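You operate a simulated robot arm through the tools that you are given. There is no shell and no other tool.

You run a simulated robot arm. Do the job below in one go: nothing can be reset, and whatever is moved stays where it is left.

## Task
Dip the lower third of test tile 1 in the blue glaze and stand it in drain slot 3.
Fine: an even coat; let it drip over the tub, no drips elsewhere; lid shut; other tiles stay.

Only the result counts: the job must be done as asked and must still hold three seconds after the hand-in. Knocking over, shifting, dropping, spilling or breaking anything else fails it. Lids that push on must go on centred and level and be pressed home; caps that screw on are set level and turned clockwise until they are tight.

## Robot
A 6-joint arm with a two-finger gripper, fixed in place. Base frame: the origin is at the foot of the arm, x ahead of it, y to its left, z up. Lengths are in cm, angles in rad, forces in N, time in s.
Its first joint turns from -2.897 to 2.897 rad. Payload 3.43 kg.
The TCP is the grasp point between the finger pads, 2 cm short of the fingertips. In the tool frame z runs along the fingers and y along their closing line. The gripper opens to 19 cm. The gripper's body begins 24.8 cm behind the TCP.
Orientation is that of the tool frame in the base frame, as a unit quaternion [w, x, y, z]. With the fingers straight down and closing along the base's y, the tool's x points along the base's -x, its y along +y and its z along -z.

## Interface
- The arm moves only by the tool servo_tool. Its argument "plan" is a list of rows, each a list of 6 numbers: the shift along the base's x, y, z in units of 200 mm (1.0 is 200 mm), then the turn, a rotation vector about the base's x, y, z in units of 45 degrees (1.0 is 45 degrees). In form: [[tx, ty, tz, wx, wy, wz], ...]. A call has 1 to 20 rows; each row is the pose to reach, as a shift and turn from the pose commanded when the call began. "fingers" is the gripper command, from -1 (shut) to 1 (fully open), values between in proportion, set as the call begins (left out, the last holds). A call with a number of a shift or a turn outside -1 to 1 is refused whole. A row lasts 0.2 s, in which the tool goes at most 5 cm and 0.15 rad; a call with a longer step from one row to the next is refused whole, and so is a gripper value outside its range. Where a pose cannot be reached the arm comes as near as it can. A force on the tool above 40 N (or 10 N above the force at the start of the call, whichever is more), or a blocked arm, ends the call early, and 0.2 s more pass. Each finger travels about 15.3 cm/s and halts on what it meets, pressing with about 42 N; the grip force reading is that of the motor and also rises with nothing between the fingers. The clock runs only during rows and for 0.2 s after the last one: add rows that repeat a pose to give the fingers time. It gives the time, the measured TCP pose, the force on the tool (base axes), the opening and the grip force at its end, in the units of the frame above (readings bear some noise), with the torque about the TCP (base axes, N m) and any sound that the robot's microphone picked up.
- Cameras (640 x 400 px; columns grow to the right, rows downward): "scene" is fixed at [22.02, 50.02, 160.04]; the picture's right is [-0.83, -0.56, 0.00], its down [-0.23, 0.34, -0.91] and it looks along [0.51, -0.76, -0.41] (base axes); focal length 310 px, centre (320, 200). "wrist" rides on the gripper at [7, -0.8, -28.8] in the tool frame; the picture's right is [0.12, 0.99, 0.00], its down [-0.96, 0.12, -0.25] and it looks along [-0.25, 0.03, 0.97] (tool axes); focal length 261 px, centre (320, 200). There is no depth. A picture from a camera that has moved, and an enlarged one, comes with that camera's place and axes in the base frame and with its lens.
- get_image(camera): a new picture of that camera. The clock stands still meanwhile.
- slide_trunk(by): slides the trunk up (or, below 0, down) by that many cm; the arm rides with it, the base frame stays. It gives what a move gives, with no picture.
- inspect(camera, box): a new picture of the part [left, top, right, bottom] of that camera's present view, enlarged. The clock stands still meanwhile.
- job_done(): hands the job in; it is judged then, once.

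Places have to be worked out from the pictures, the camera data and where the tool is seen. Open the gripper and draw the arm clear of the work before you hand the job in, unless the task says otherwise.

The tools are called after "Request:" by a JSON object that holds its "fn" and its "kwargs". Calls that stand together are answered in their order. servo_tool: Moves the arm, as the interface text tells. Its arguments: {"type":"object","properties":{"plan":{"type":"array","items":{"type":"array","items":{"type":"number"}}},"fingers":{"type":"number"}},"required":["plan"]} The other tools are called the same way: slide_trunk (by) slides the trunk up or down; get_image (camera) takes a picture; inspect (camera, box) takes an enlarged picture of a part of a camera's view; job_done () hands the job in.

At the start:

```text
t: 0.0
tcp_pos: [47.08, -36.87, 142.15]
ee_rot: [0.0, 0.0, 1.0, 0.001]
contact_force: [-0.4, -1.1, 0.8]
moment: [0.01, -0.03, 0.04]
grip_width: 19.01
gripper_force: 0.1
trunk travel left (down, up): [-35.0, 9.0]
```

scene: 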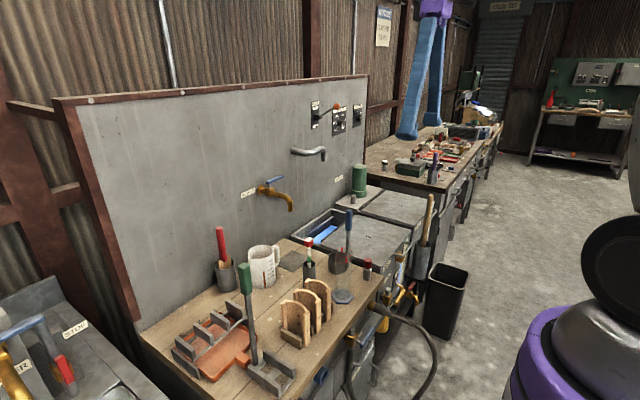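
wrist: 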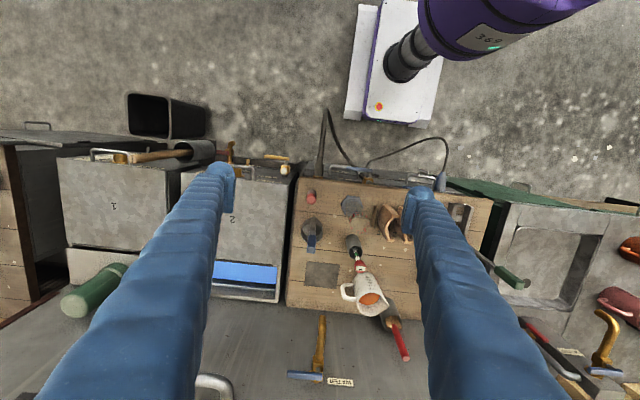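

I start by looking closer at the bench in both cameras before moving anything.

Request:
{"fn": "inspect", "kwargs": {"camera": "scene", "box": [160, 220, 320, 400]}}

Request:
{"fn": "inspect", "kwargs": {"camera": "scene", "box": [270, 170, 430, 330]}}

Request:
{"fn": "inspect", "kwargs": {"camera": "wrist", "box": [270, 160, 510, 320]}}

Request:
{"fn": "inspect", "kwargs": {"camera": "wrist", "box": [40, 130, 320, 330]}}

Request:
{"fn": "inspect", "kwargs": {"camera": "wrist", "box": [400, 170, 640, 400]}}

```text
2.22 times, centred on (240, 310) of scene
camera zoom: at [22.02, 50.02, 160.04], right [-0.83, -0.56, 0.0], down [-0.23, 0.34, -0.91], along [0.51, -0.76, -0.41], focal length 689 px, centre (498, -44)
```

zoom: 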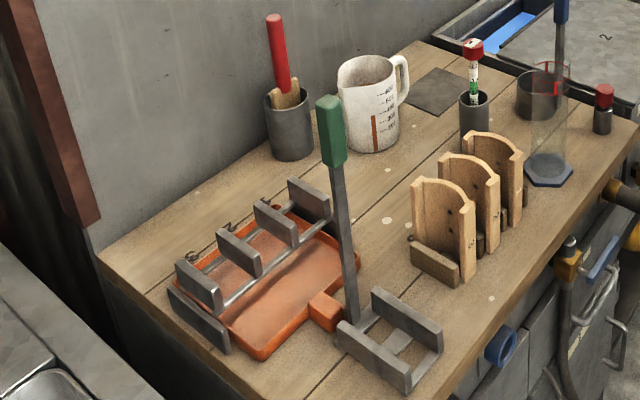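

```text
2.50 times, centred on (350, 250) of scene
camera zoom: at [22.02, 50.02, 160.04], right [-0.83, -0.56, 0.0], down [-0.23, 0.34, -0.91], along [0.51, -0.76, -0.41], focal length 775 px, centre (245, 75)
```

zoom: 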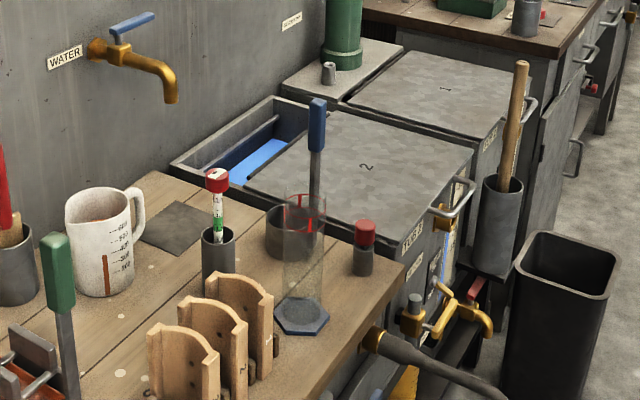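

```text
2.50 times, centred on (390, 240) of wrist
camera zoom: at [39.99, -37.67, 170.98], right [-0.12, 0.99, 0.0], down [0.96, 0.12, 0.25], along [0.25, 0.03, -0.97], focal length 652 px, centre (145, 100)
```

zoom: 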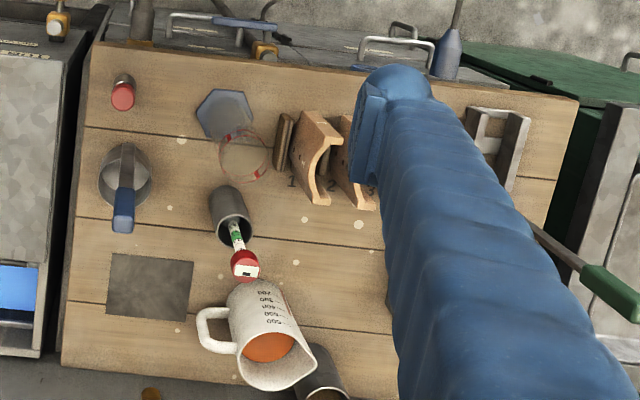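

```text
2.00 times, centred on (180, 230) of wrist
camera zoom: at [39.99, -37.67, 170.98], right [-0.12, 0.99, 0.0], down [0.96, 0.12, 0.25], along [0.25, 0.03, -0.97], focal length 521 px, centre (600, 140)
```

zoom: 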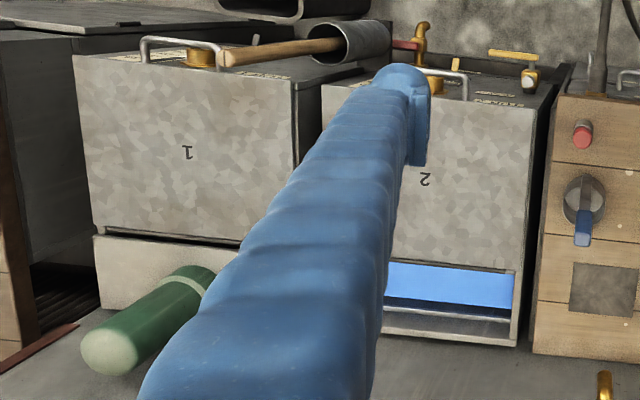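

```text
1.74 times, centred on (520, 285) of wrist
camera zoom: at [39.99, -37.67, 170.98], right [-0.12, 0.99, 0.0], down [0.96, 0.12, 0.25], along [0.25, 0.03, -0.97], focal length 453 px, centre (-28, 52)
```

zoom: 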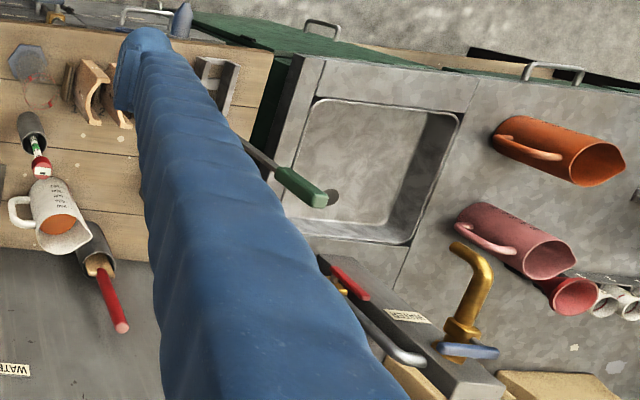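

The bench top comes out at about z≈86 cm (hexagonal foot near x 62, y −24). I zoom in more on the tubs, tile holders, the rack and the labels.

Request:
{"fn": "inspect", "kwargs": {"camera": "scene", "box": [290, 190, 430, 280]}}

Request:
{"fn": "inspect", "kwargs": {"camera": "scene", "box": [380, 180, 460, 240]}}

Request:
{"fn": "inspect", "kwargs": {"camera": "scene", "box": [370, 220, 440, 320]}}

Request:
{"fn": "inspect", "kwargs": {"camera": "scene", "box": [165, 290, 305, 390]}}

Request:
{"fn": "inspect", "kwargs": {"camera": "scene", "box": [255, 265, 355, 360]}}

Request:
{"fn": "inspect", "kwargs": {"camera": "scene", "box": [0, 260, 160, 400]}}

Request:
{"fn": "inspect", "kwargs": {"camera": "scene", "box": [220, 80, 380, 220]}}

Request:
{"fn": "inspect", "kwargs": {"camera": "wrist", "box": [40, 130, 200, 230]}}

Request:
{"fn": "inspect", "kwargs": {"camera": "wrist", "box": [180, 150, 300, 310]}}

```text
4.44 times, centred on (360, 235) of scene
camera zoom: at [22.02, 50.02, 160.04], right [-0.83, -0.56, 0.0], down [-0.23, 0.34, -0.91], along [0.51, -0.76, -0.41], focal length 1378 px, centre (142, 44)
```

zoom: 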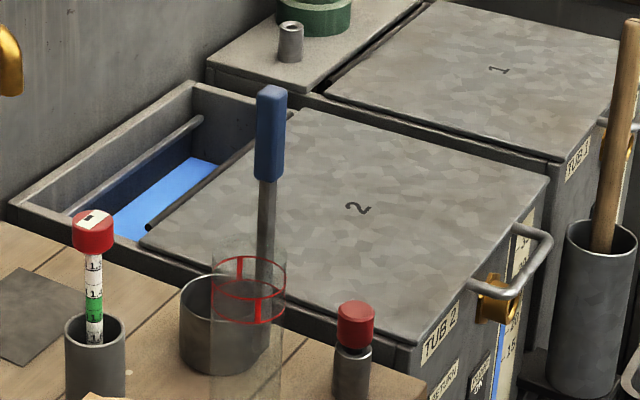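

```text
6.67 times, centred on (420, 210) of scene
camera zoom: at [22.02, 50.02, 160.04], right [-0.83, -0.56, 0.0], down [-0.23, 0.34, -0.91], along [0.51, -0.76, -0.41], focal length 2066 px, centre (-347, 133)
```

zoom: 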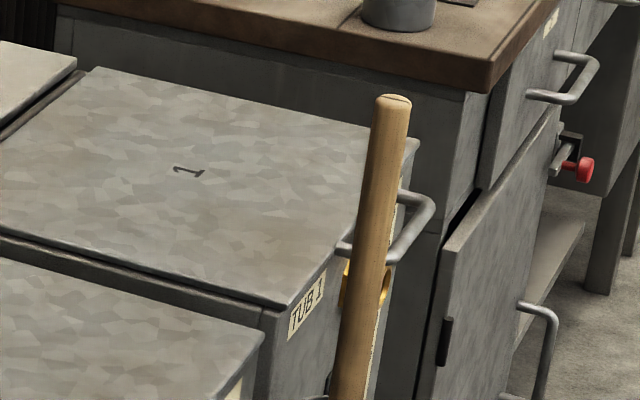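

```text
4.00 times, centred on (405, 270) of scene
camera zoom: at [22.02, 50.02, 160.04], right [-0.83, -0.56, 0.0], down [-0.23, 0.34, -0.91], along [0.51, -0.76, -0.41], focal length 1240 px, centre (-20, -80)
```

zoom: 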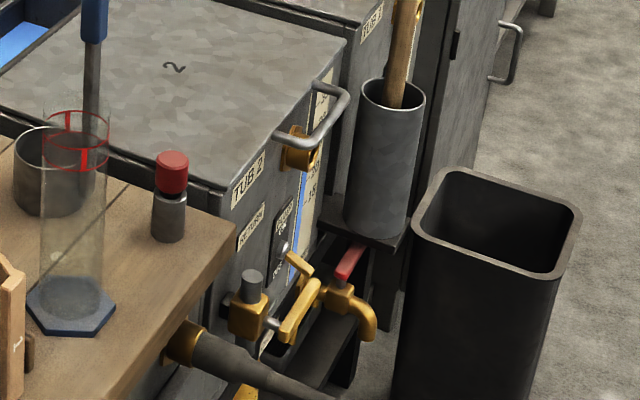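

```text
4.00 times, centred on (235, 340) of scene
camera zoom: at [22.02, 50.02, 160.04], right [-0.83, -0.56, 0.0], down [-0.23, 0.34, -0.91], along [0.51, -0.76, -0.41], focal length 1240 px, centre (660, -360)
```

zoom: 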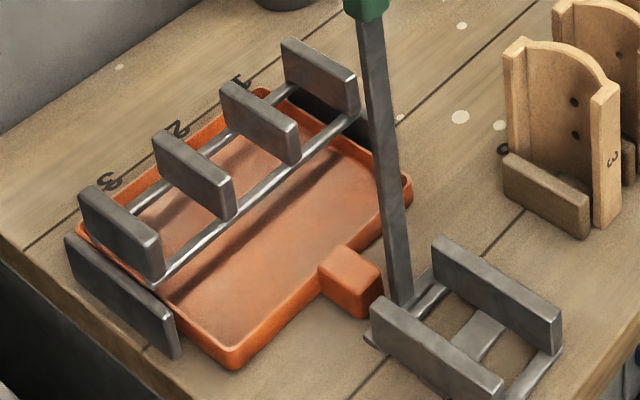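

```text
4.21 times, centred on (305, 312) of scene
camera zoom: at [22.02, 50.02, 160.04], right [-0.83, -0.56, 0.0], down [-0.23, 0.34, -0.91], along [0.51, -0.76, -0.41], focal length 1305 px, centre (383, -274)
```

zoom: 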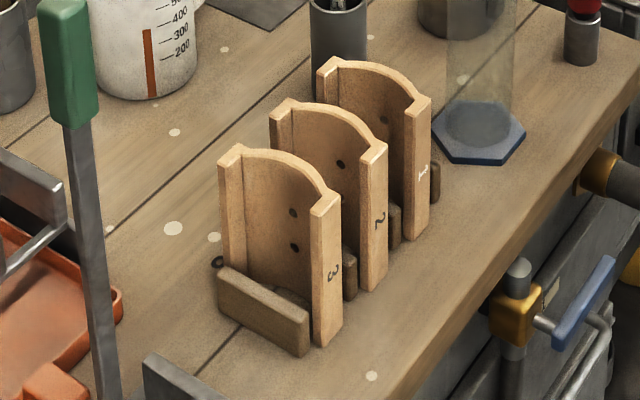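

```text
2.86 times, centred on (80, 330) of scene
camera zoom: at [22.02, 50.02, 160.04], right [-0.83, -0.56, 0.0], down [-0.23, 0.34, -0.91], along [0.51, -0.76, -0.41], focal length 886 px, centre (1006, -171)
```

zoom: 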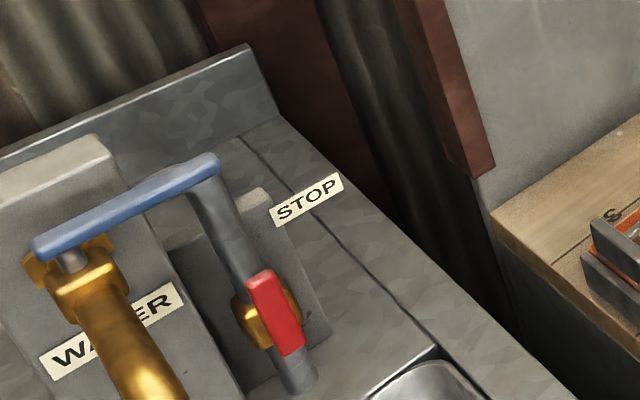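

```text
2.86 times, centred on (300, 150) of scene
camera zoom: at [22.02, 50.02, 160.04], right [-0.83, -0.56, 0.0], down [-0.23, 0.34, -0.91], along [0.51, -0.76, -0.41], focal length 886 px, centre (377, 343)
```

zoom: 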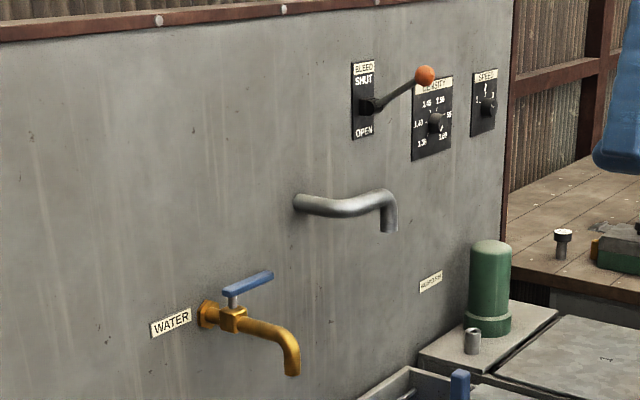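

```text
4.00 times, centred on (120, 180) of wrist
camera zoom: at [39.99, -37.67, 170.98], right [-0.12, 0.99, 0.0], down [0.96, 0.12, 0.25], along [0.25, 0.03, -0.97], focal length 1043 px, centre (1120, 280)
```

zoom: 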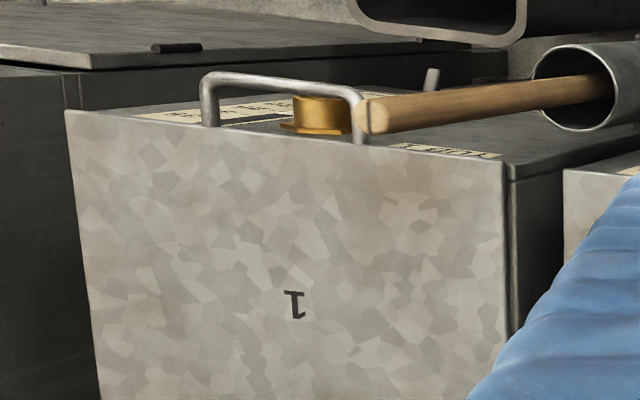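

```text
2.50 times, centred on (240, 230) of wrist
camera zoom: at [39.99, -37.67, 170.98], right [-0.12, 0.99, 0.0], down [0.96, 0.12, 0.25], along [0.25, 0.03, -0.97], focal length 652 px, centre (520, 125)
```

zoom: 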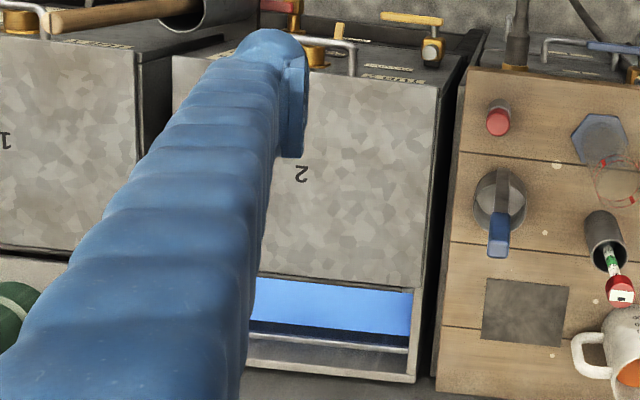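

Tub 2 holds the blue glaze: lid ≈ x 58–87, y −47 to −81, z ≈ 86, with a brass fitting and handle on its front edge. The tiles 1–3 stand on the bench, and tile 1 is the one nearest the tub. I move the wrist camera high over tub 2 to study the lid and its hinge.

Request:
{"fn": "servo_tool", "kwargs": {"plan": [[0.12, -0.15, -0.08, 0, 0, 0], [0.24, -0.3, -0.16, 0, 0, 0], [0.36, -0.45, -0.24, 0, 0, 0], [0.48, -0.6, -0.32, 0, 0, 0], [0.6, -0.75, -0.4, 0, 0, 0], [0.72, -0.9, -0.4, 0, 0, 0], [0.8, -0.98, -0.4, 0, 0, 0]], "fingers": 1}}

Request:
{"fn": "get_image", "kwargs": {"camera": "wrist"}}

Request:
{"fn": "get_image", "kwargs": {"camera": "scene"}}

```text
t: 1.6
tcp_pos: [63.25, -56.5, 134.09]
ee_rot: [-0.001, -0.001, 1.0, 0.0]
contact_force: [1.0, -0.2, -0.8]
moment: [-0.03, 0.02, -0.02]
grip_width: 19.0
gripper_force: 0.1
trunk travel left (down, up): [-35.0, 9.0]
```

```text
taken
camera wrist: at [56.12, -57.31, 162.94], right [-0.12, 0.99, 0.0], down [0.96, 0.12, 0.25], along [0.24, 0.03, -0.97], focal length 261 px, centre (320, 200)
```

wrist: 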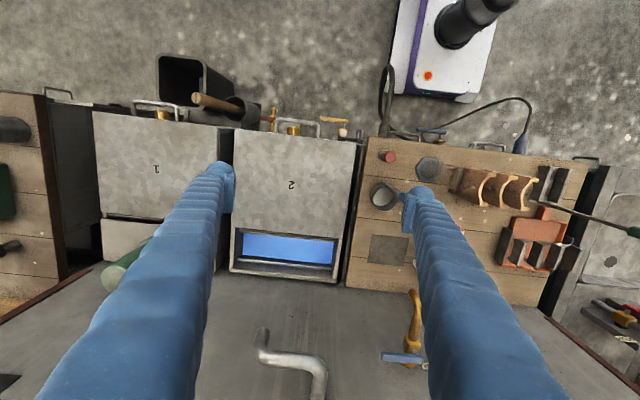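

```text
taken
```

scene: 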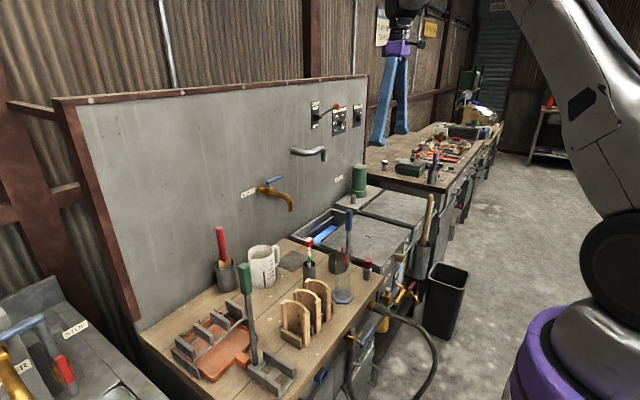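

From above, the opening behind lid 2 shows the blue glaze. I zoom on the lid hinge/handle, the tiles, the drain rack.

Request:
{"fn": "inspect", "kwargs": {"camera": "wrist", "box": [220, 110, 370, 290]}}

Request:
{"fn": "inspect", "kwargs": {"camera": "wrist", "box": [225, 215, 365, 290]}}

Request:
{"fn": "inspect", "kwargs": {"camera": "wrist", "box": [230, 100, 370, 170]}}

Request:
{"fn": "inspect", "kwargs": {"camera": "wrist", "box": [430, 150, 600, 290]}}

Request:
{"fn": "inspect", "kwargs": {"camera": "wrist", "box": [440, 155, 550, 225]}}

Request:
{"fn": "inspect", "kwargs": {"camera": "wrist", "box": [80, 90, 240, 300]}}

```text
2.22 times, centred on (295, 200) of wrist
camera zoom: at [56.12, -57.31, 162.94], right [-0.12, 0.99, 0.0], down [0.96, 0.12, 0.25], along [0.24, 0.03, -0.97], focal length 579 px, centre (376, 200)
```

zoom: 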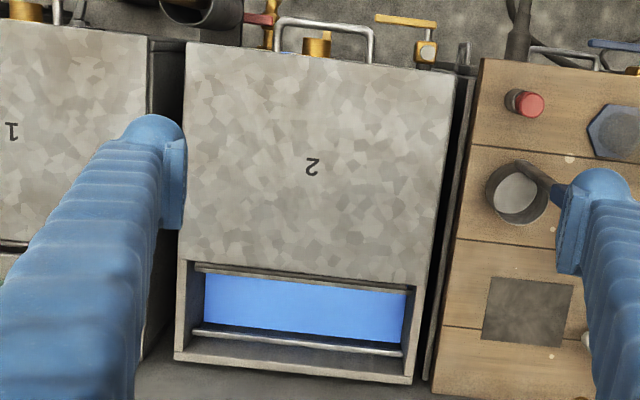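

```text
4.57 times, centred on (295, 252) of wrist
camera zoom: at [56.12, -57.31, 162.94], right [-0.12, 0.99, 0.0], down [0.96, 0.12, 0.25], along [0.24, 0.03, -0.97], focal length 1192 px, centre (434, -40)
```

zoom: 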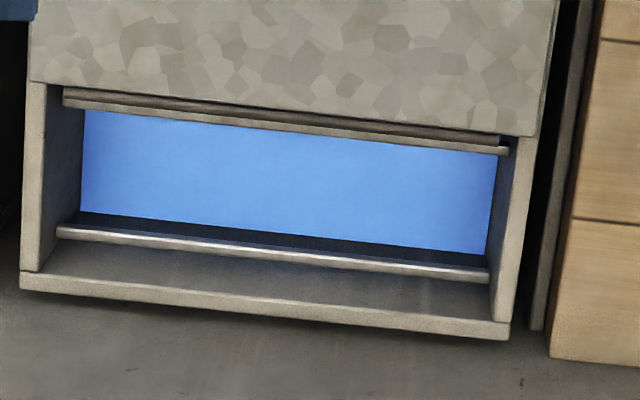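

```text
4.57 times, centred on (300, 135) of wrist
camera zoom: at [56.12, -57.31, 162.94], right [-0.12, 0.99, 0.0], down [0.96, 0.12, 0.25], along [0.24, 0.03, -0.97], focal length 1192 px, centre (411, 497)
```

zoom: 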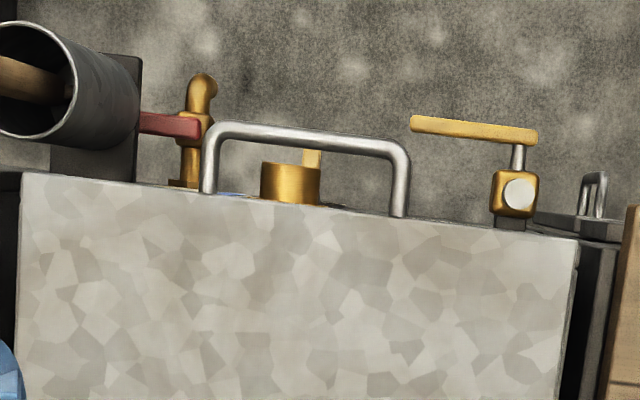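

```text
2.86 times, centred on (515, 220) of wrist
camera zoom: at [56.12, -57.31, 162.94], right [-0.12, 0.99, 0.0], down [0.96, 0.12, 0.25], along [0.24, 0.03, -0.97], focal length 745 px, centre (-237, 143)
```

zoom: 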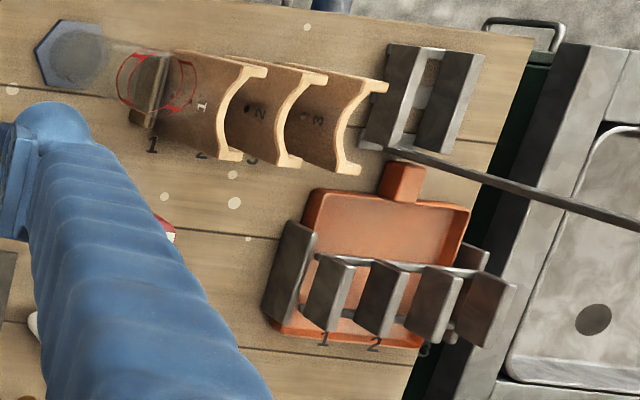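

```text
5.71 times, centred on (495, 190) of wrist
camera zoom: at [56.12, -57.31, 162.94], right [-0.12, 0.99, 0.0], down [0.96, 0.12, 0.25], along [0.24, 0.03, -0.97], focal length 1489 px, centre (-680, 257)
```

zoom: 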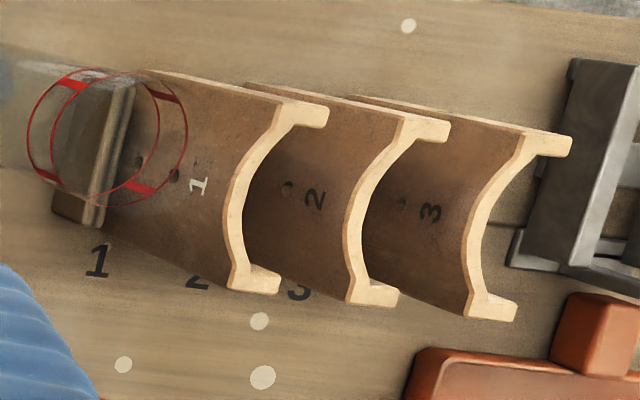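

```text
1.90 times, centred on (160, 195) of wrist
camera zoom: at [56.12, -57.31, 162.94], right [-0.12, 0.99, 0.0], down [0.96, 0.12, 0.25], along [0.24, 0.03, -0.97], focal length 496 px, centre (625, 210)
```

zoom: 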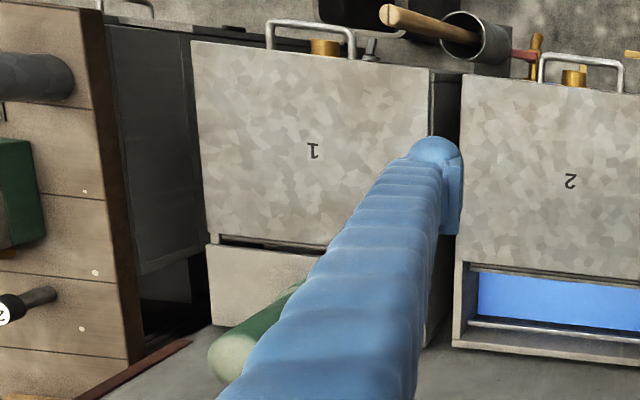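

Lid 2 appears to have a rod (likely hinge) along its back edge at x≈87, and a pull handle at the front with a brass part beneath it. I tilt the tool 45° and back off to look at the front of the tubs for latches and labels.

Request:
{"fn": "servo_tool", "kwargs": {"plan": [[-0.14, -0.04, -0.14, 0, -0.14, 0], [-0.28, -0.08, -0.28, 0, -0.28, 0], [-0.42, -0.12, -0.42, 0, -0.42, 0], [-0.56, -0.16, -0.56, 0, -0.56, 0], [-0.7, -0.2, -0.7, 0, -0.7, 0], [-0.84, -0.25, -0.84, 0, -0.85, 0], [-0.98, -0.3, -0.98, 0, -1, 0], [-0.98, -0.3, -0.98, 0, -1, 0]]}}

Request:
{"fn": "get_image", "kwargs": {"camera": "wrist"}}

Request:
{"fn": "inspect", "kwargs": {"camera": "scene", "box": [385, 205, 425, 250]}}

```text
t: 3.4
tcp_pos: [43.63, -62.51, 114.7]
ee_rot: [0.383, 0.0, 0.924, 0.001]
contact_force: [0.5, 0.3, -0.5]
moment: [0.05, 0.0, 0.04]
grip_width: 19.0
gripper_force: 0.0
trunk travel left (down, up): [-35.0, 9.0]
```

```text
taken
camera wrist: at [18.25, -63.35, 130.06], right [-0.08, 0.99, -0.08], down [0.51, 0.12, 0.86], along [0.86, 0.03, -0.51], focal length 261 px, centre (320, 200)
```

wrist: 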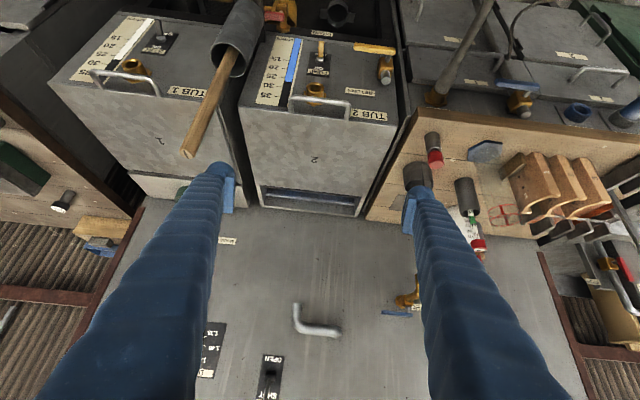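

```text
8.89 times, centred on (405, 228) of scene
camera zoom: at [22.02, 50.02, 160.04], right [-0.83, -0.56, 0.0], down [-0.23, 0.34, -0.91], along [0.51, -0.76, -0.41], focal length 2755 px, centre (-436, -44)
```

zoom: 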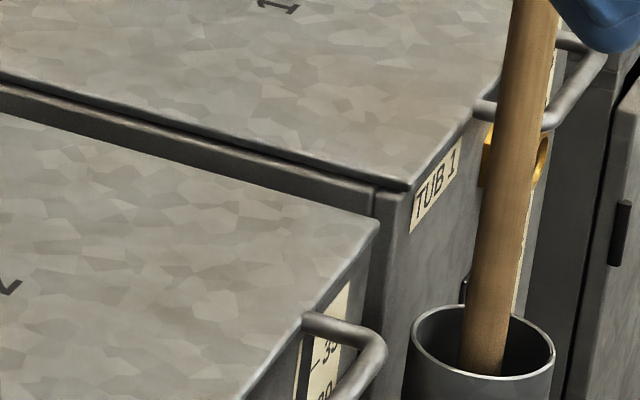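

The image is upside-down relative to the world, but shows both fronts. I zoom on the tub fronts.

Request:
{"fn": "inspect", "kwargs": {"camera": "wrist", "box": [240, 20, 410, 130]}}

Request:
{"fn": "inspect", "kwargs": {"camera": "wrist", "box": [280, 30, 360, 85]}}

Request:
{"fn": "inspect", "kwargs": {"camera": "wrist", "box": [270, 75, 400, 130]}}

Request:
{"fn": "inspect", "kwargs": {"camera": "wrist", "box": [50, 5, 240, 130]}}

Request:
{"fn": "inspect", "kwargs": {"camera": "wrist", "box": [240, 120, 400, 230]}}

Request:
{"fn": "inspect", "kwargs": {"camera": "wrist", "box": [400, 100, 640, 260]}}

Request:
{"fn": "inspect", "kwargs": {"camera": "wrist", "box": [190, 220, 430, 400]}}

```text
3.64 times, centred on (325, 75) of wrist
camera zoom: at [18.25, -63.35, 130.06], right [-0.08, 0.99, -0.08], down [0.51, 0.12, 0.86], along [0.86, 0.03, -0.51], focal length 948 px, centre (302, 654)
```

zoom: 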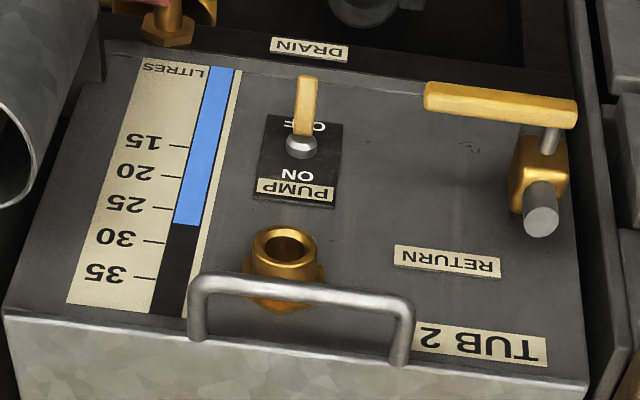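

```text
7.27 times, centred on (320, 58) of wrist
camera zoom: at [18.25, -63.35, 130.06], right [-0.08, 0.99, -0.08], down [0.51, 0.12, 0.86], along [0.86, 0.03, -0.51], focal length 1896 px, centre (320, 1236)
```

zoom: 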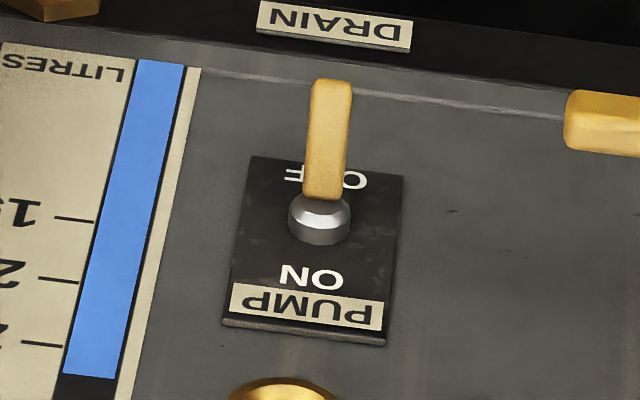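

```text
4.92 times, centred on (335, 102) of wrist
camera zoom: at [18.25, -63.35, 130.06], right [-0.08, 0.99, -0.08], down [0.51, 0.12, 0.86], along [0.86, 0.03, -0.51], focal length 1283 px, centre (246, 680)
```

zoom: 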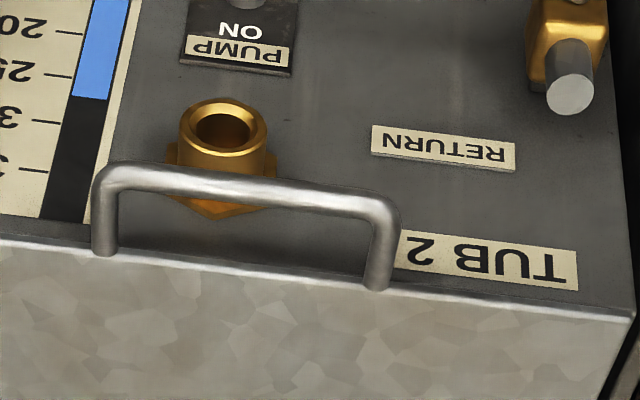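

```text
3.20 times, centred on (145, 68) of wrist
camera zoom: at [18.25, -63.35, 130.06], right [-0.08, 0.99, -0.08], down [0.51, 0.12, 0.86], along [0.86, 0.03, -0.51], focal length 834 px, centre (880, 624)
```

zoom: 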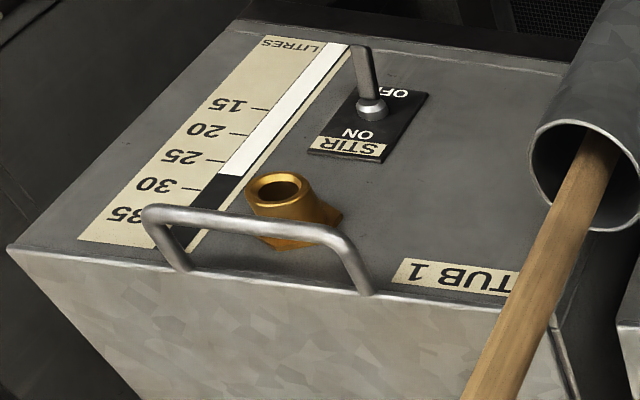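

```text
3.64 times, centred on (320, 175) of wrist
camera zoom: at [18.25, -63.35, 130.06], right [-0.08, 0.99, -0.08], down [0.51, 0.12, 0.86], along [0.86, 0.03, -0.51], focal length 948 px, centre (320, 291)
```

zoom: 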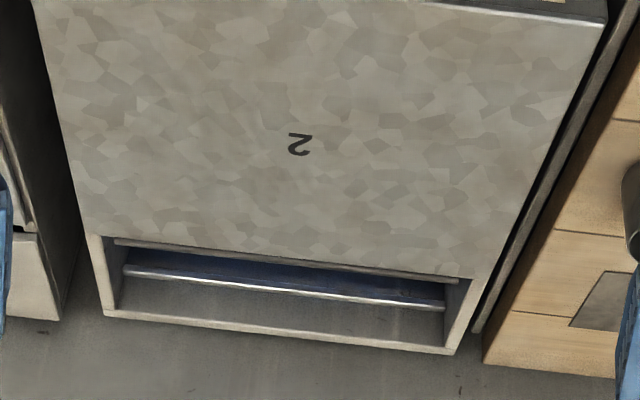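

```text
2.50 times, centred on (520, 180) of wrist
camera zoom: at [18.25, -63.35, 130.06], right [-0.08, 0.99, -0.08], down [0.51, 0.12, 0.86], along [0.86, 0.03, -0.51], focal length 652 px, centre (-180, 250)
```

zoom: 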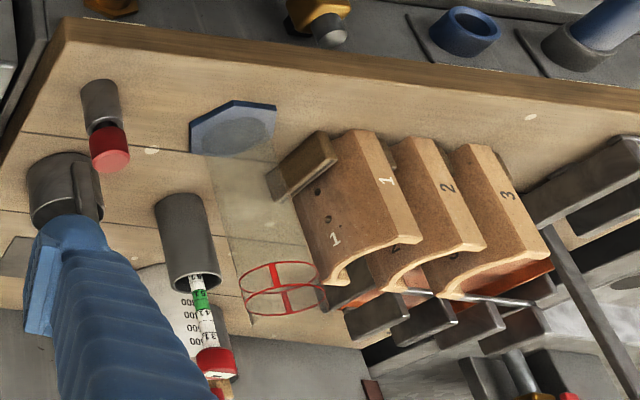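

```text
2.22 times, centred on (310, 310) of wrist
camera zoom: at [18.25, -63.35, 130.06], right [-0.08, 0.99, -0.08], down [0.51, 0.12, 0.86], along [0.86, 0.03, -0.51], focal length 579 px, centre (342, -44)
```

zoom: 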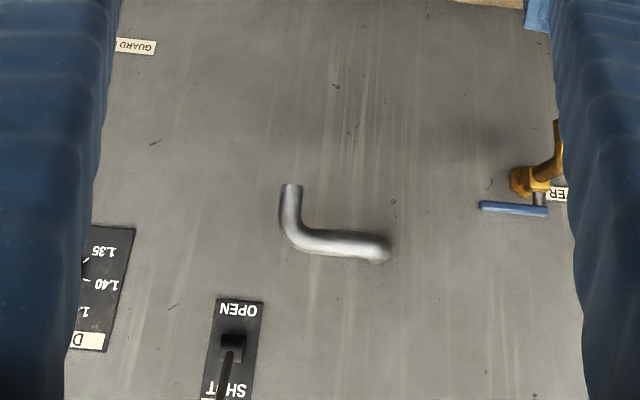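

Tub 2 = blue (level ≈27 L on the gauge, about z 75), pump OFF; tub 1 = white. Lid 2 just has a plain handle on its front edge and a hinge rod at its back. Next I bring the tool upright again and go look at the tiles and drain rack from above.

Request:
{"fn": "servo_tool", "kwargs": {"plan": [[0.04, 0.1, 0.12, 0, 0.14, 0], [0.08, 0.24, 0.24, 0, 0.28, 0], [0.14, 0.4, 0.36, 0, 0.42, 0], [0.2, 0.55, 0.48, 0, 0.56, 0], [0.26, 0.7, 0.6, 0, 0.7, 0], [0.32, 0.85, 0.66, 0, 0.85, 0], [0.36, 1.0, 0.66, 0, 1, 0]]}}

Request:
{"fn": "servo_tool", "kwargs": {"plan": [[0, 0.2, 0, 0, 0, 0], [0, 0.4, 0, 0, 0, 0], [0, 0.6, 0, 0, 0, 0], [0, 0.8, 0, 0, 0, 0], [0.05, 1.0, 0, 0, 0, 0]]}}

Request:
{"fn": "servo_tool", "kwargs": {"plan": [[0.05, 0.2, 0, 0, 0, 0], [0.1, 0.35, 0, 0, 0, 0], [0.15, 0.5, 0, 0, 0, 0]]}}

Request:
{"fn": "get_image", "kwargs": {"camera": "wrist"}}

```text
t: 5.0
tcp_pos: [50.86, -42.42, 127.65]
ee_rot: [-0.002, 0.0, 1.0, -0.001]
contact_force: [-0.7, 0.4, 0.2]
moment: [-0.02, 0.13, -0.03]
grip_width: 19.0
gripper_force: 0.1
trunk travel left (down, up): [-35.0, 9.0]
```

```text
t: 6.2
tcp_pos: [51.7, -22.35, 127.76]
ee_rot: [-0.001, 0.0, 1.0, 0.0]
contact_force: [0.1, -0.7, 0.2]
moment: [-0.03, 0.05, 0.02]
grip_width: 18.99
gripper_force: 0.0
trunk travel left (down, up): [-35.0, 9.0]
```

```text
t: 7.0
tcp_pos: [54.67, -12.42, 127.61]
ee_rot: [0.0, 0.0, 1.0, 0.001]
contact_force: [-0.2, -0.9, -0.2]
moment: [0.06, 0.02, 0.01]
grip_width: 19.0
gripper_force: 0.1
trunk travel left (down, up): [-35.0, 9.0]
```

```text
taken
camera wrist: at [47.61, -13.32, 156.52], right [-0.12, 0.99, 0.0], down [0.96, 0.12, 0.25], along [0.24, 0.03, -0.97], focal length 261 px, centre (320, 200)
```

wrist: 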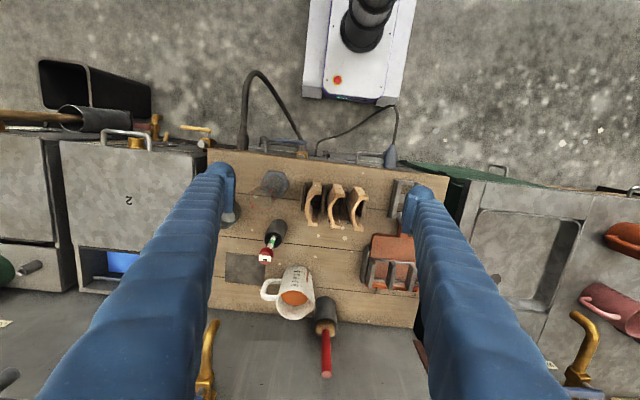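

The view is good. I zoom in on the tiles and drain rack, and the scene camera once more.

Request:
{"fn": "inspect", "kwargs": {"camera": "wrist", "box": [295, 165, 375, 235]}}

Request:
{"fn": "inspect", "kwargs": {"camera": "wrist", "box": [345, 170, 435, 300]}}

Request:
{"fn": "inspect", "kwargs": {"camera": "wrist", "box": [200, 140, 380, 320]}}

Request:
{"fn": "inspect", "kwargs": {"camera": "scene", "box": [275, 265, 355, 355]}}

Request:
{"fn": "inspect", "kwargs": {"camera": "scene", "box": [165, 300, 255, 390]}}

```text
5.71 times, centred on (335, 200) of wrist
camera zoom: at [47.61, -13.32, 156.52], right [-0.12, 0.99, 0.0], down [0.96, 0.12, 0.25], along [0.24, 0.03, -0.97], focal length 1489 px, centre (234, 200)
```

zoom: 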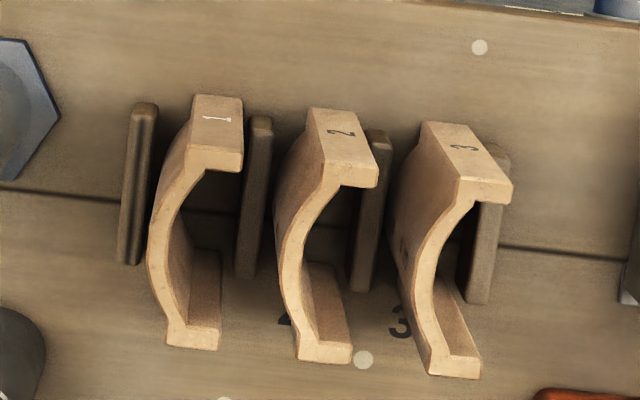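

```text
3.08 times, centred on (390, 235) of wrist
camera zoom: at [47.61, -13.32, 156.52], right [-0.12, 0.99, 0.0], down [0.96, 0.12, 0.25], along [0.24, 0.03, -0.97], focal length 802 px, centre (105, 92)
```

zoom: 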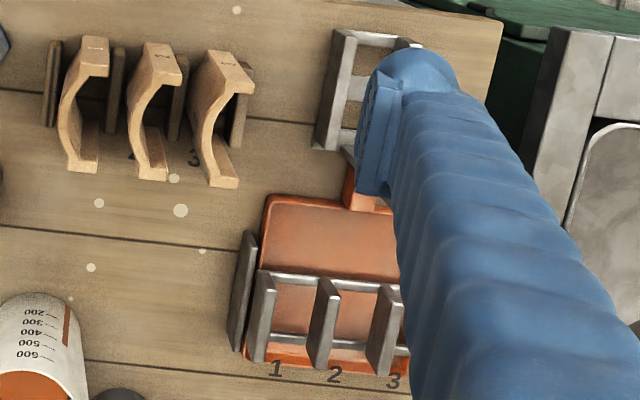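

```text
2.22 times, centred on (290, 230) of wrist
camera zoom: at [47.61, -13.32, 156.52], right [-0.12, 0.99, 0.0], down [0.96, 0.12, 0.25], along [0.24, 0.03, -0.97], focal length 579 px, centre (387, 133)
```

zoom: 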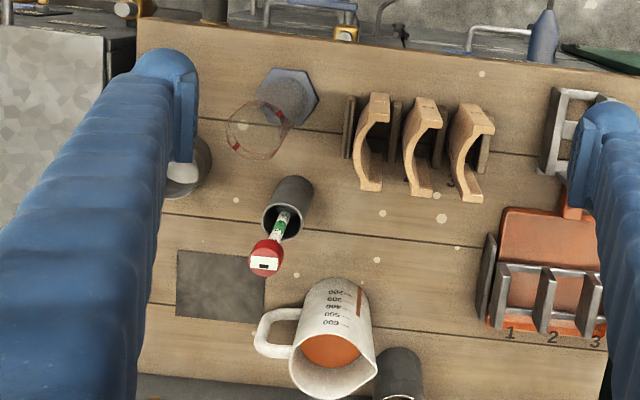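

```text
4.44 times, centred on (315, 310) of scene
camera zoom: at [22.02, 50.02, 160.04], right [-0.83, -0.56, 0.0], down [-0.23, 0.34, -0.91], along [0.51, -0.76, -0.41], focal length 1378 px, centre (342, -289)
```

zoom: 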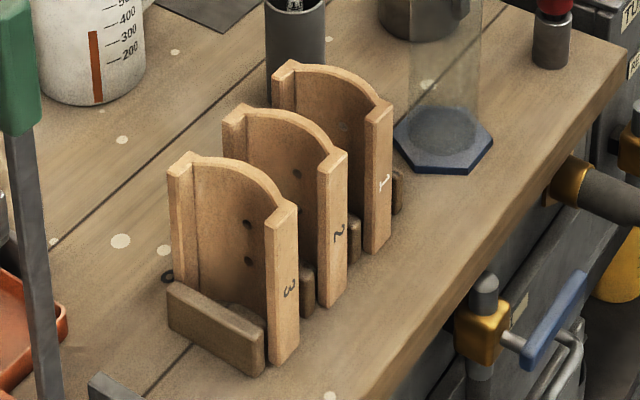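

```text
4.44 times, centred on (210, 345) of scene
camera zoom: at [22.02, 50.02, 160.04], right [-0.83, -0.56, 0.0], down [-0.23, 0.34, -0.91], along [0.51, -0.76, -0.41], focal length 1378 px, centre (809, -444)
```

zoom: 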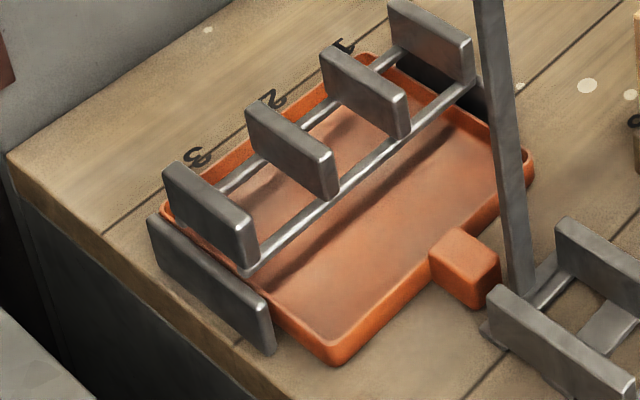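

Tile 1 stands at about x 60.4–69.1, y −14.7…−11.4, z 86–97.6 (≈11.6 tall, lips at the x ends). The painted numbers 1/2/3 of the drain slots are at y≈9, 15, 21. I rotate the tool −90° (fingers closing along x) and move over the drain rack to measure slot 3.

Request:
{"fn": "servo_tool", "kwargs": {"plan": [[0.1, 0.15, 0.1, 0, 0, -0.16], [0.2, 0.3, 0.2, 0, 0, -0.33], [0.3, 0.45, 0.25, 0, 0, -0.5], [0.4, 0.6, 0.25, 0, 0, -0.66], [0.5, 0.75, 0.25, 0, 0, -0.83], [0.6, 0.9, 0.25, 0, 0, -1]]}}

Request:
{"fn": "servo_tool", "kwargs": {"plan": [[0.1, 0.15, 0, 0, 0, -0.16], [0.2, 0.3, 0, 0, 0, -0.33], [0.3, 0.45, 0, 0, 0, -0.5], [0.4, 0.6, 0, 0, 0, -0.66], [0.5, 0.75, 0, 0, 0, -0.83], [0.58, 0.9, 0, 0, 0, -1], [0.58, 0.9, 0, 0, 0, -1]]}}

Request:
{"fn": "get_image", "kwargs": {"camera": "wrist"}}

```text
t: 8.4
tcp_pos: [66.87, 5.58, 132.67]
ee_rot: [-0.001, 0.384, 0.924, 0.0]
contact_force: [0.3, 0.7, 0.3]
moment: [-0.1, 0.05, -0.01]
grip_width: 19.0
gripper_force: 0.0
trunk travel left (down, up): [-35.0, 9.0]
```

```text
t: 10.0
tcp_pos: [78.32, 23.66, 132.78]
ee_rot: [0.0, 0.708, 0.706, 0.0]
contact_force: [-1.0, 0.5, -0.2]
moment: [0.03, -0.04, -0.01]
grip_width: 19.0
gripper_force: 0.1
trunk travel left (down, up): [-35.0, 9.0]
```

```text
taken
camera wrist: at [77.46, 30.64, 161.6], right [0.99, 0.12, 0.0], down [0.11, -0.96, 0.25], along [0.03, -0.25, -0.97], focal length 261 px, centre (320, 200)
```

wrist: 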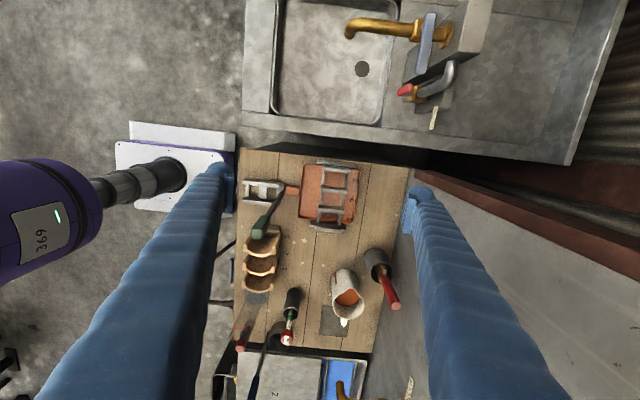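

Clear view of the rack. I zoom in for measuring.

Request:
{"fn": "inspect", "kwargs": {"camera": "wrist", "box": [285, 150, 375, 240]}}

Request:
{"fn": "inspect", "kwargs": {"camera": "wrist", "box": [235, 150, 325, 300]}}

Request:
{"fn": "inspect", "kwargs": {"camera": "wrist", "box": [210, 280, 420, 400]}}

```text
4.44 times, centred on (330, 195) of wrist
camera zoom: at [77.46, 30.64, 161.6], right [0.99, 0.12, 0.0], down [0.11, -0.96, 0.25], along [0.03, -0.25, -0.97], focal length 1158 px, centre (276, 222)
```

zoom: 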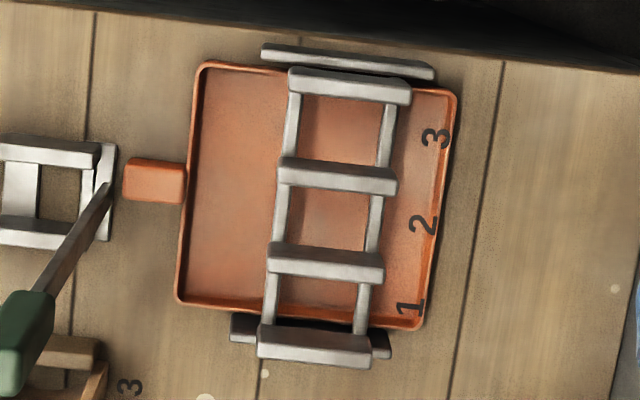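

```text
2.67 times, centred on (280, 225) of wrist
camera zoom: at [77.46, 30.64, 161.6], right [0.99, 0.12, 0.0], down [0.11, -0.96, 0.25], along [0.03, -0.25, -0.97], focal length 695 px, centre (427, 133)
```

zoom: 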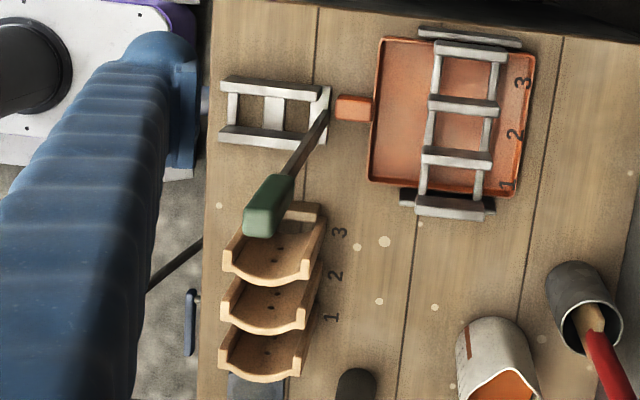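

```text
3.05 times, centred on (315, 340) of wrist
camera zoom: at [77.46, 30.64, 161.6], right [0.99, 0.12, 0.0], down [0.11, -0.96, 0.25], along [0.03, -0.25, -0.97], focal length 794 px, centre (335, -227)
```

zoom: 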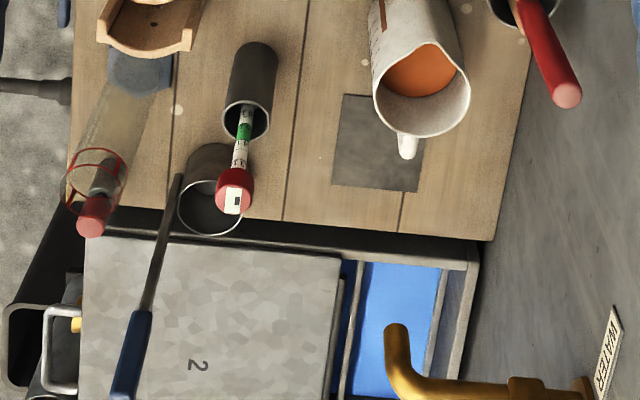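

The rack: rods at x≈80 and 85.8 (z≈89.6), dividers to z≈94, slot 3 between the two dividers with y ≈ 16.6–21. I zoom further to pin the slot edges.

Request:
{"fn": "inspect", "kwargs": {"camera": "wrist", "box": [318, 158, 366, 198]}}

Request:
{"fn": "inspect", "kwargs": {"camera": "scene", "box": [170, 320, 220, 370]}}

Request:
{"fn": "inspect", "kwargs": {"camera": "wrist", "box": [238, 215, 288, 300]}}

```text
10.00 times, centred on (342, 178) of wrist
camera zoom: at [77.46, 30.64, 161.6], right [0.99, 0.12, 0.0], down [0.11, -0.96, 0.25], along [0.03, -0.25, -0.97], focal length 2606 px, centre (100, 420)
```

zoom: 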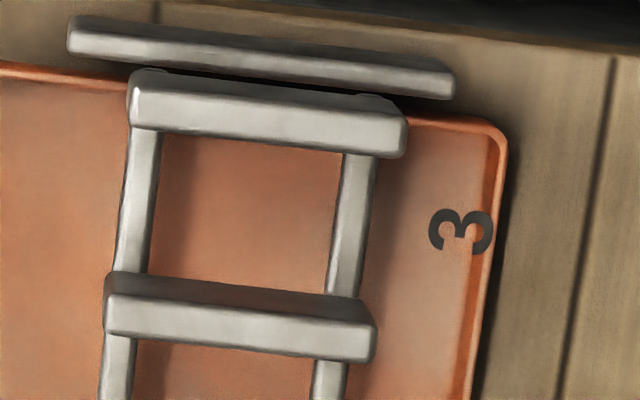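

```text
8.00 times, centred on (195, 345) of scene
camera zoom: at [22.02, 50.02, 160.04], right [-0.83, -0.56, 0.0], down [-0.23, 0.34, -0.91], along [0.51, -0.76, -0.41], focal length 2480 px, centre (1320, -960)
```

zoom: 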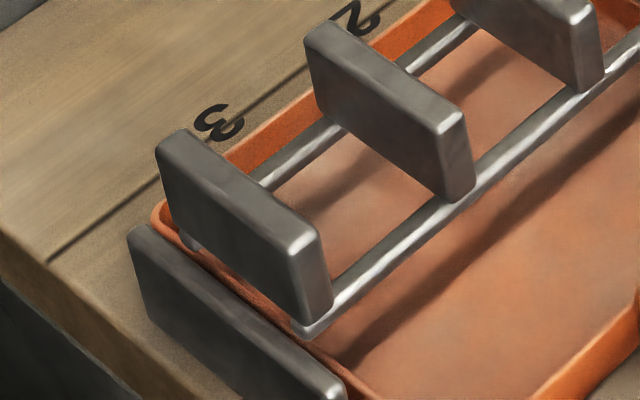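

```text
4.71 times, centred on (263, 258) of wrist
camera zoom: at [77.46, 30.64, 161.6], right [0.99, 0.12, 0.0], down [0.11, -0.96, 0.25], along [0.03, -0.25, -0.97], focal length 1227 px, centre (588, -71)
```

zoom: 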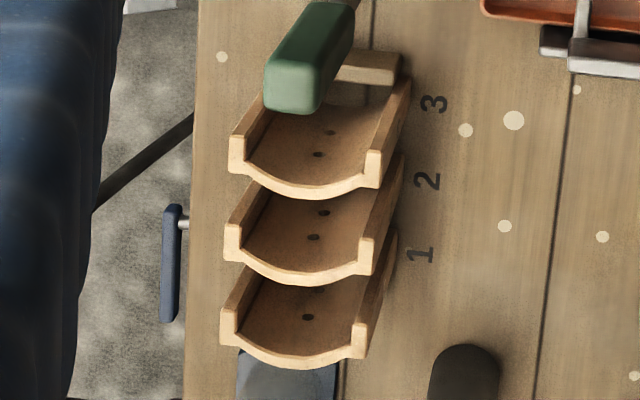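

Measured slot 3: y 16.9–21.4 (centre ≈19.1), x centre ≈82.9, rods' top ≈90.4. The lid handle bar is at x≈53.6, z≈85.7, y −70…−58. I now travel back high toward tub 2 to open its lid, tilting the tool 45° forward so the fingers can straddle the handle bar.

Request:
{"fn": "servo_tool", "kwargs": {"plan": [[-0.13, -0.17, 0, 0, 0, 0], [-0.27, -0.33, 0, 0, 0, 0], [-0.4, -0.5, 0, 0, 0, 0], [-0.53, -0.67, 0, 0, 0, 0], [-0.66, -0.83, 0, 0, 0, 0], [-0.8, -1.0, 0, 0, 0, 0]]}}

Request:
{"fn": "servo_tool", "kwargs": {"plan": [[-0.13, -0.17, 0, 0, 0, 0], [-0.27, -0.33, 0, 0, 0, 0], [-0.4, -0.5, 0, 0, 0, 0], [-0.53, -0.67, 0, 0, 0, 0], [-0.66, -0.83, 0, 0, 0, 0], [-0.8, -1.0, 0, 0, 0, 0]]}}

Request:
{"fn": "servo_tool", "kwargs": {"plan": [[-0.02, -0.17, -0.05, 0, -0.16, 0], [-0.05, -0.33, -0.1, 0, -0.33, 0], [-0.08, -0.5, -0.15, 0, -0.5, 0], [-0.1, -0.67, -0.2, 0, -0.66, 0], [-0.1, -0.83, -0.25, 0, -0.83, 0], [-0.1, -1.0, -0.3, 0, -1, 0]]}}

Request:
{"fn": "servo_tool", "kwargs": {"plan": [[-0.03, -0.17, -0.1, 0, 0, 0], [-0.06, -0.33, -0.2, 0, 0, 0], [-0.09, -0.5, -0.3, 0, 0, 0], [-0.12, -0.67, -0.4, 0, 0, 0], [-0.15, -0.83, -0.5, 0, 0, 0], [-0.18, -1.0, -0.6, 0, 0, 0]]}}

Request:
{"fn": "get_image", "kwargs": {"camera": "wrist"}}

```text
t: 11.4
tcp_pos: [62.26, 3.44, 132.93]
ee_rot: [0.001, 0.707, 0.707, 0.0]
contact_force: [0.4, 0.1, 0.4]
moment: [0.11, -0.07, -0.01]
grip_width: 19.01
gripper_force: 0.1
trunk travel left (down, up): [-35.0, 9.0]
```

```text
t: 12.8
tcp_pos: [46.21, -16.37, 132.88]
ee_rot: [0.0, 0.707, 0.707, 0.0]
contact_force: [-0.2, -0.1, 0.4]
moment: [0.05, -0.07, 0.01]
grip_width: 19.0
gripper_force: 0.1
trunk travel left (down, up): [-35.0, 9.0]
```

```text
t: 14.2
tcp_pos: [44.2, -36.7, 126.83]
ee_rot: [0.27, 0.657, 0.65, 0.271]
contact_force: [0.0, -0.6, -0.9]
moment: [0.16, -0.12, 0.22]
grip_width: 19.0
gripper_force: 0.1
trunk travel left (down, up): [-35.0, 9.0]
```

```text
t: 15.6
tcp_pos: [40.56, -56.61, 114.67]
ee_rot: [0.269, 0.654, 0.653, 0.27]
contact_force: [0.4, -0.9, 0.3]
moment: [0.06, -0.05, 0.04]
grip_width: 19.0
gripper_force: 0.1
trunk travel left (down, up): [-35.0, 9.0]
```

```text
taken
camera wrist: at [19.61, -49.53, 134.59], right [0.7, 0.12, 0.7], down [-0.09, -0.96, 0.26], along [0.71, -0.25, -0.66], focal length 261 px, centre (320, 200)
```

wrist: 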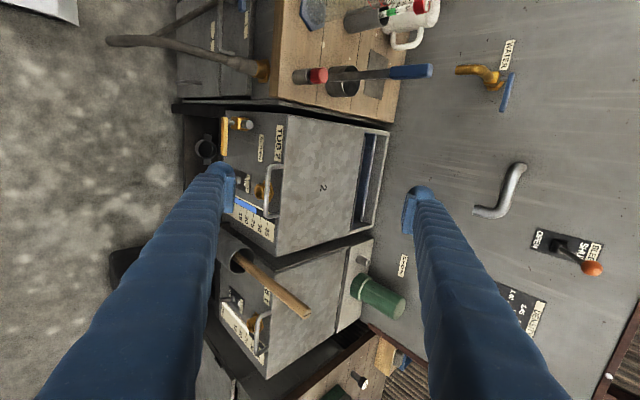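

Tool tilted and at a safe distance. I zoom on the handle to refine its position.

Request:
{"fn": "inspect", "kwargs": {"camera": "wrist", "box": [220, 110, 300, 250]}}

Request:
{"fn": "inspect", "kwargs": {"camera": "wrist", "box": [330, 100, 400, 250]}}

```text
2.86 times, centred on (260, 180) of wrist
camera zoom: at [19.61, -49.53, 134.59], right [0.7, 0.12, 0.7], down [-0.09, -0.96, 0.26], along [0.71, -0.25, -0.66], focal length 745 px, centre (491, 257)
```

zoom: 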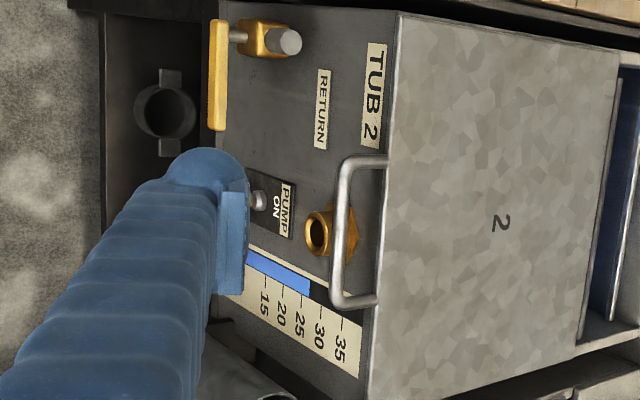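

```text
2.67 times, centred on (365, 175) of wrist
camera zoom: at [19.61, -49.53, 134.59], right [0.7, 0.12, 0.7], down [-0.09, -0.96, 0.26], along [0.71, -0.25, -0.66], focal length 695 px, centre (200, 267)
```

zoom: 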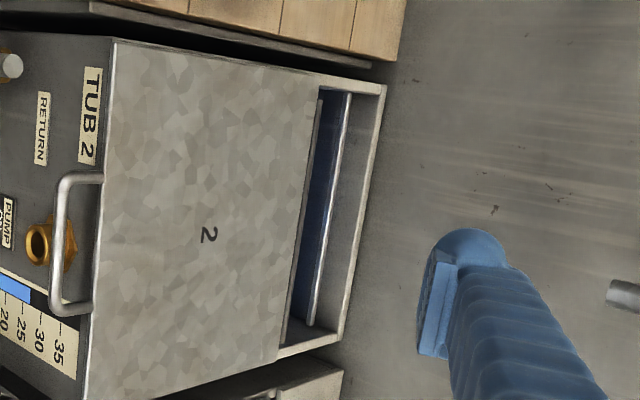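

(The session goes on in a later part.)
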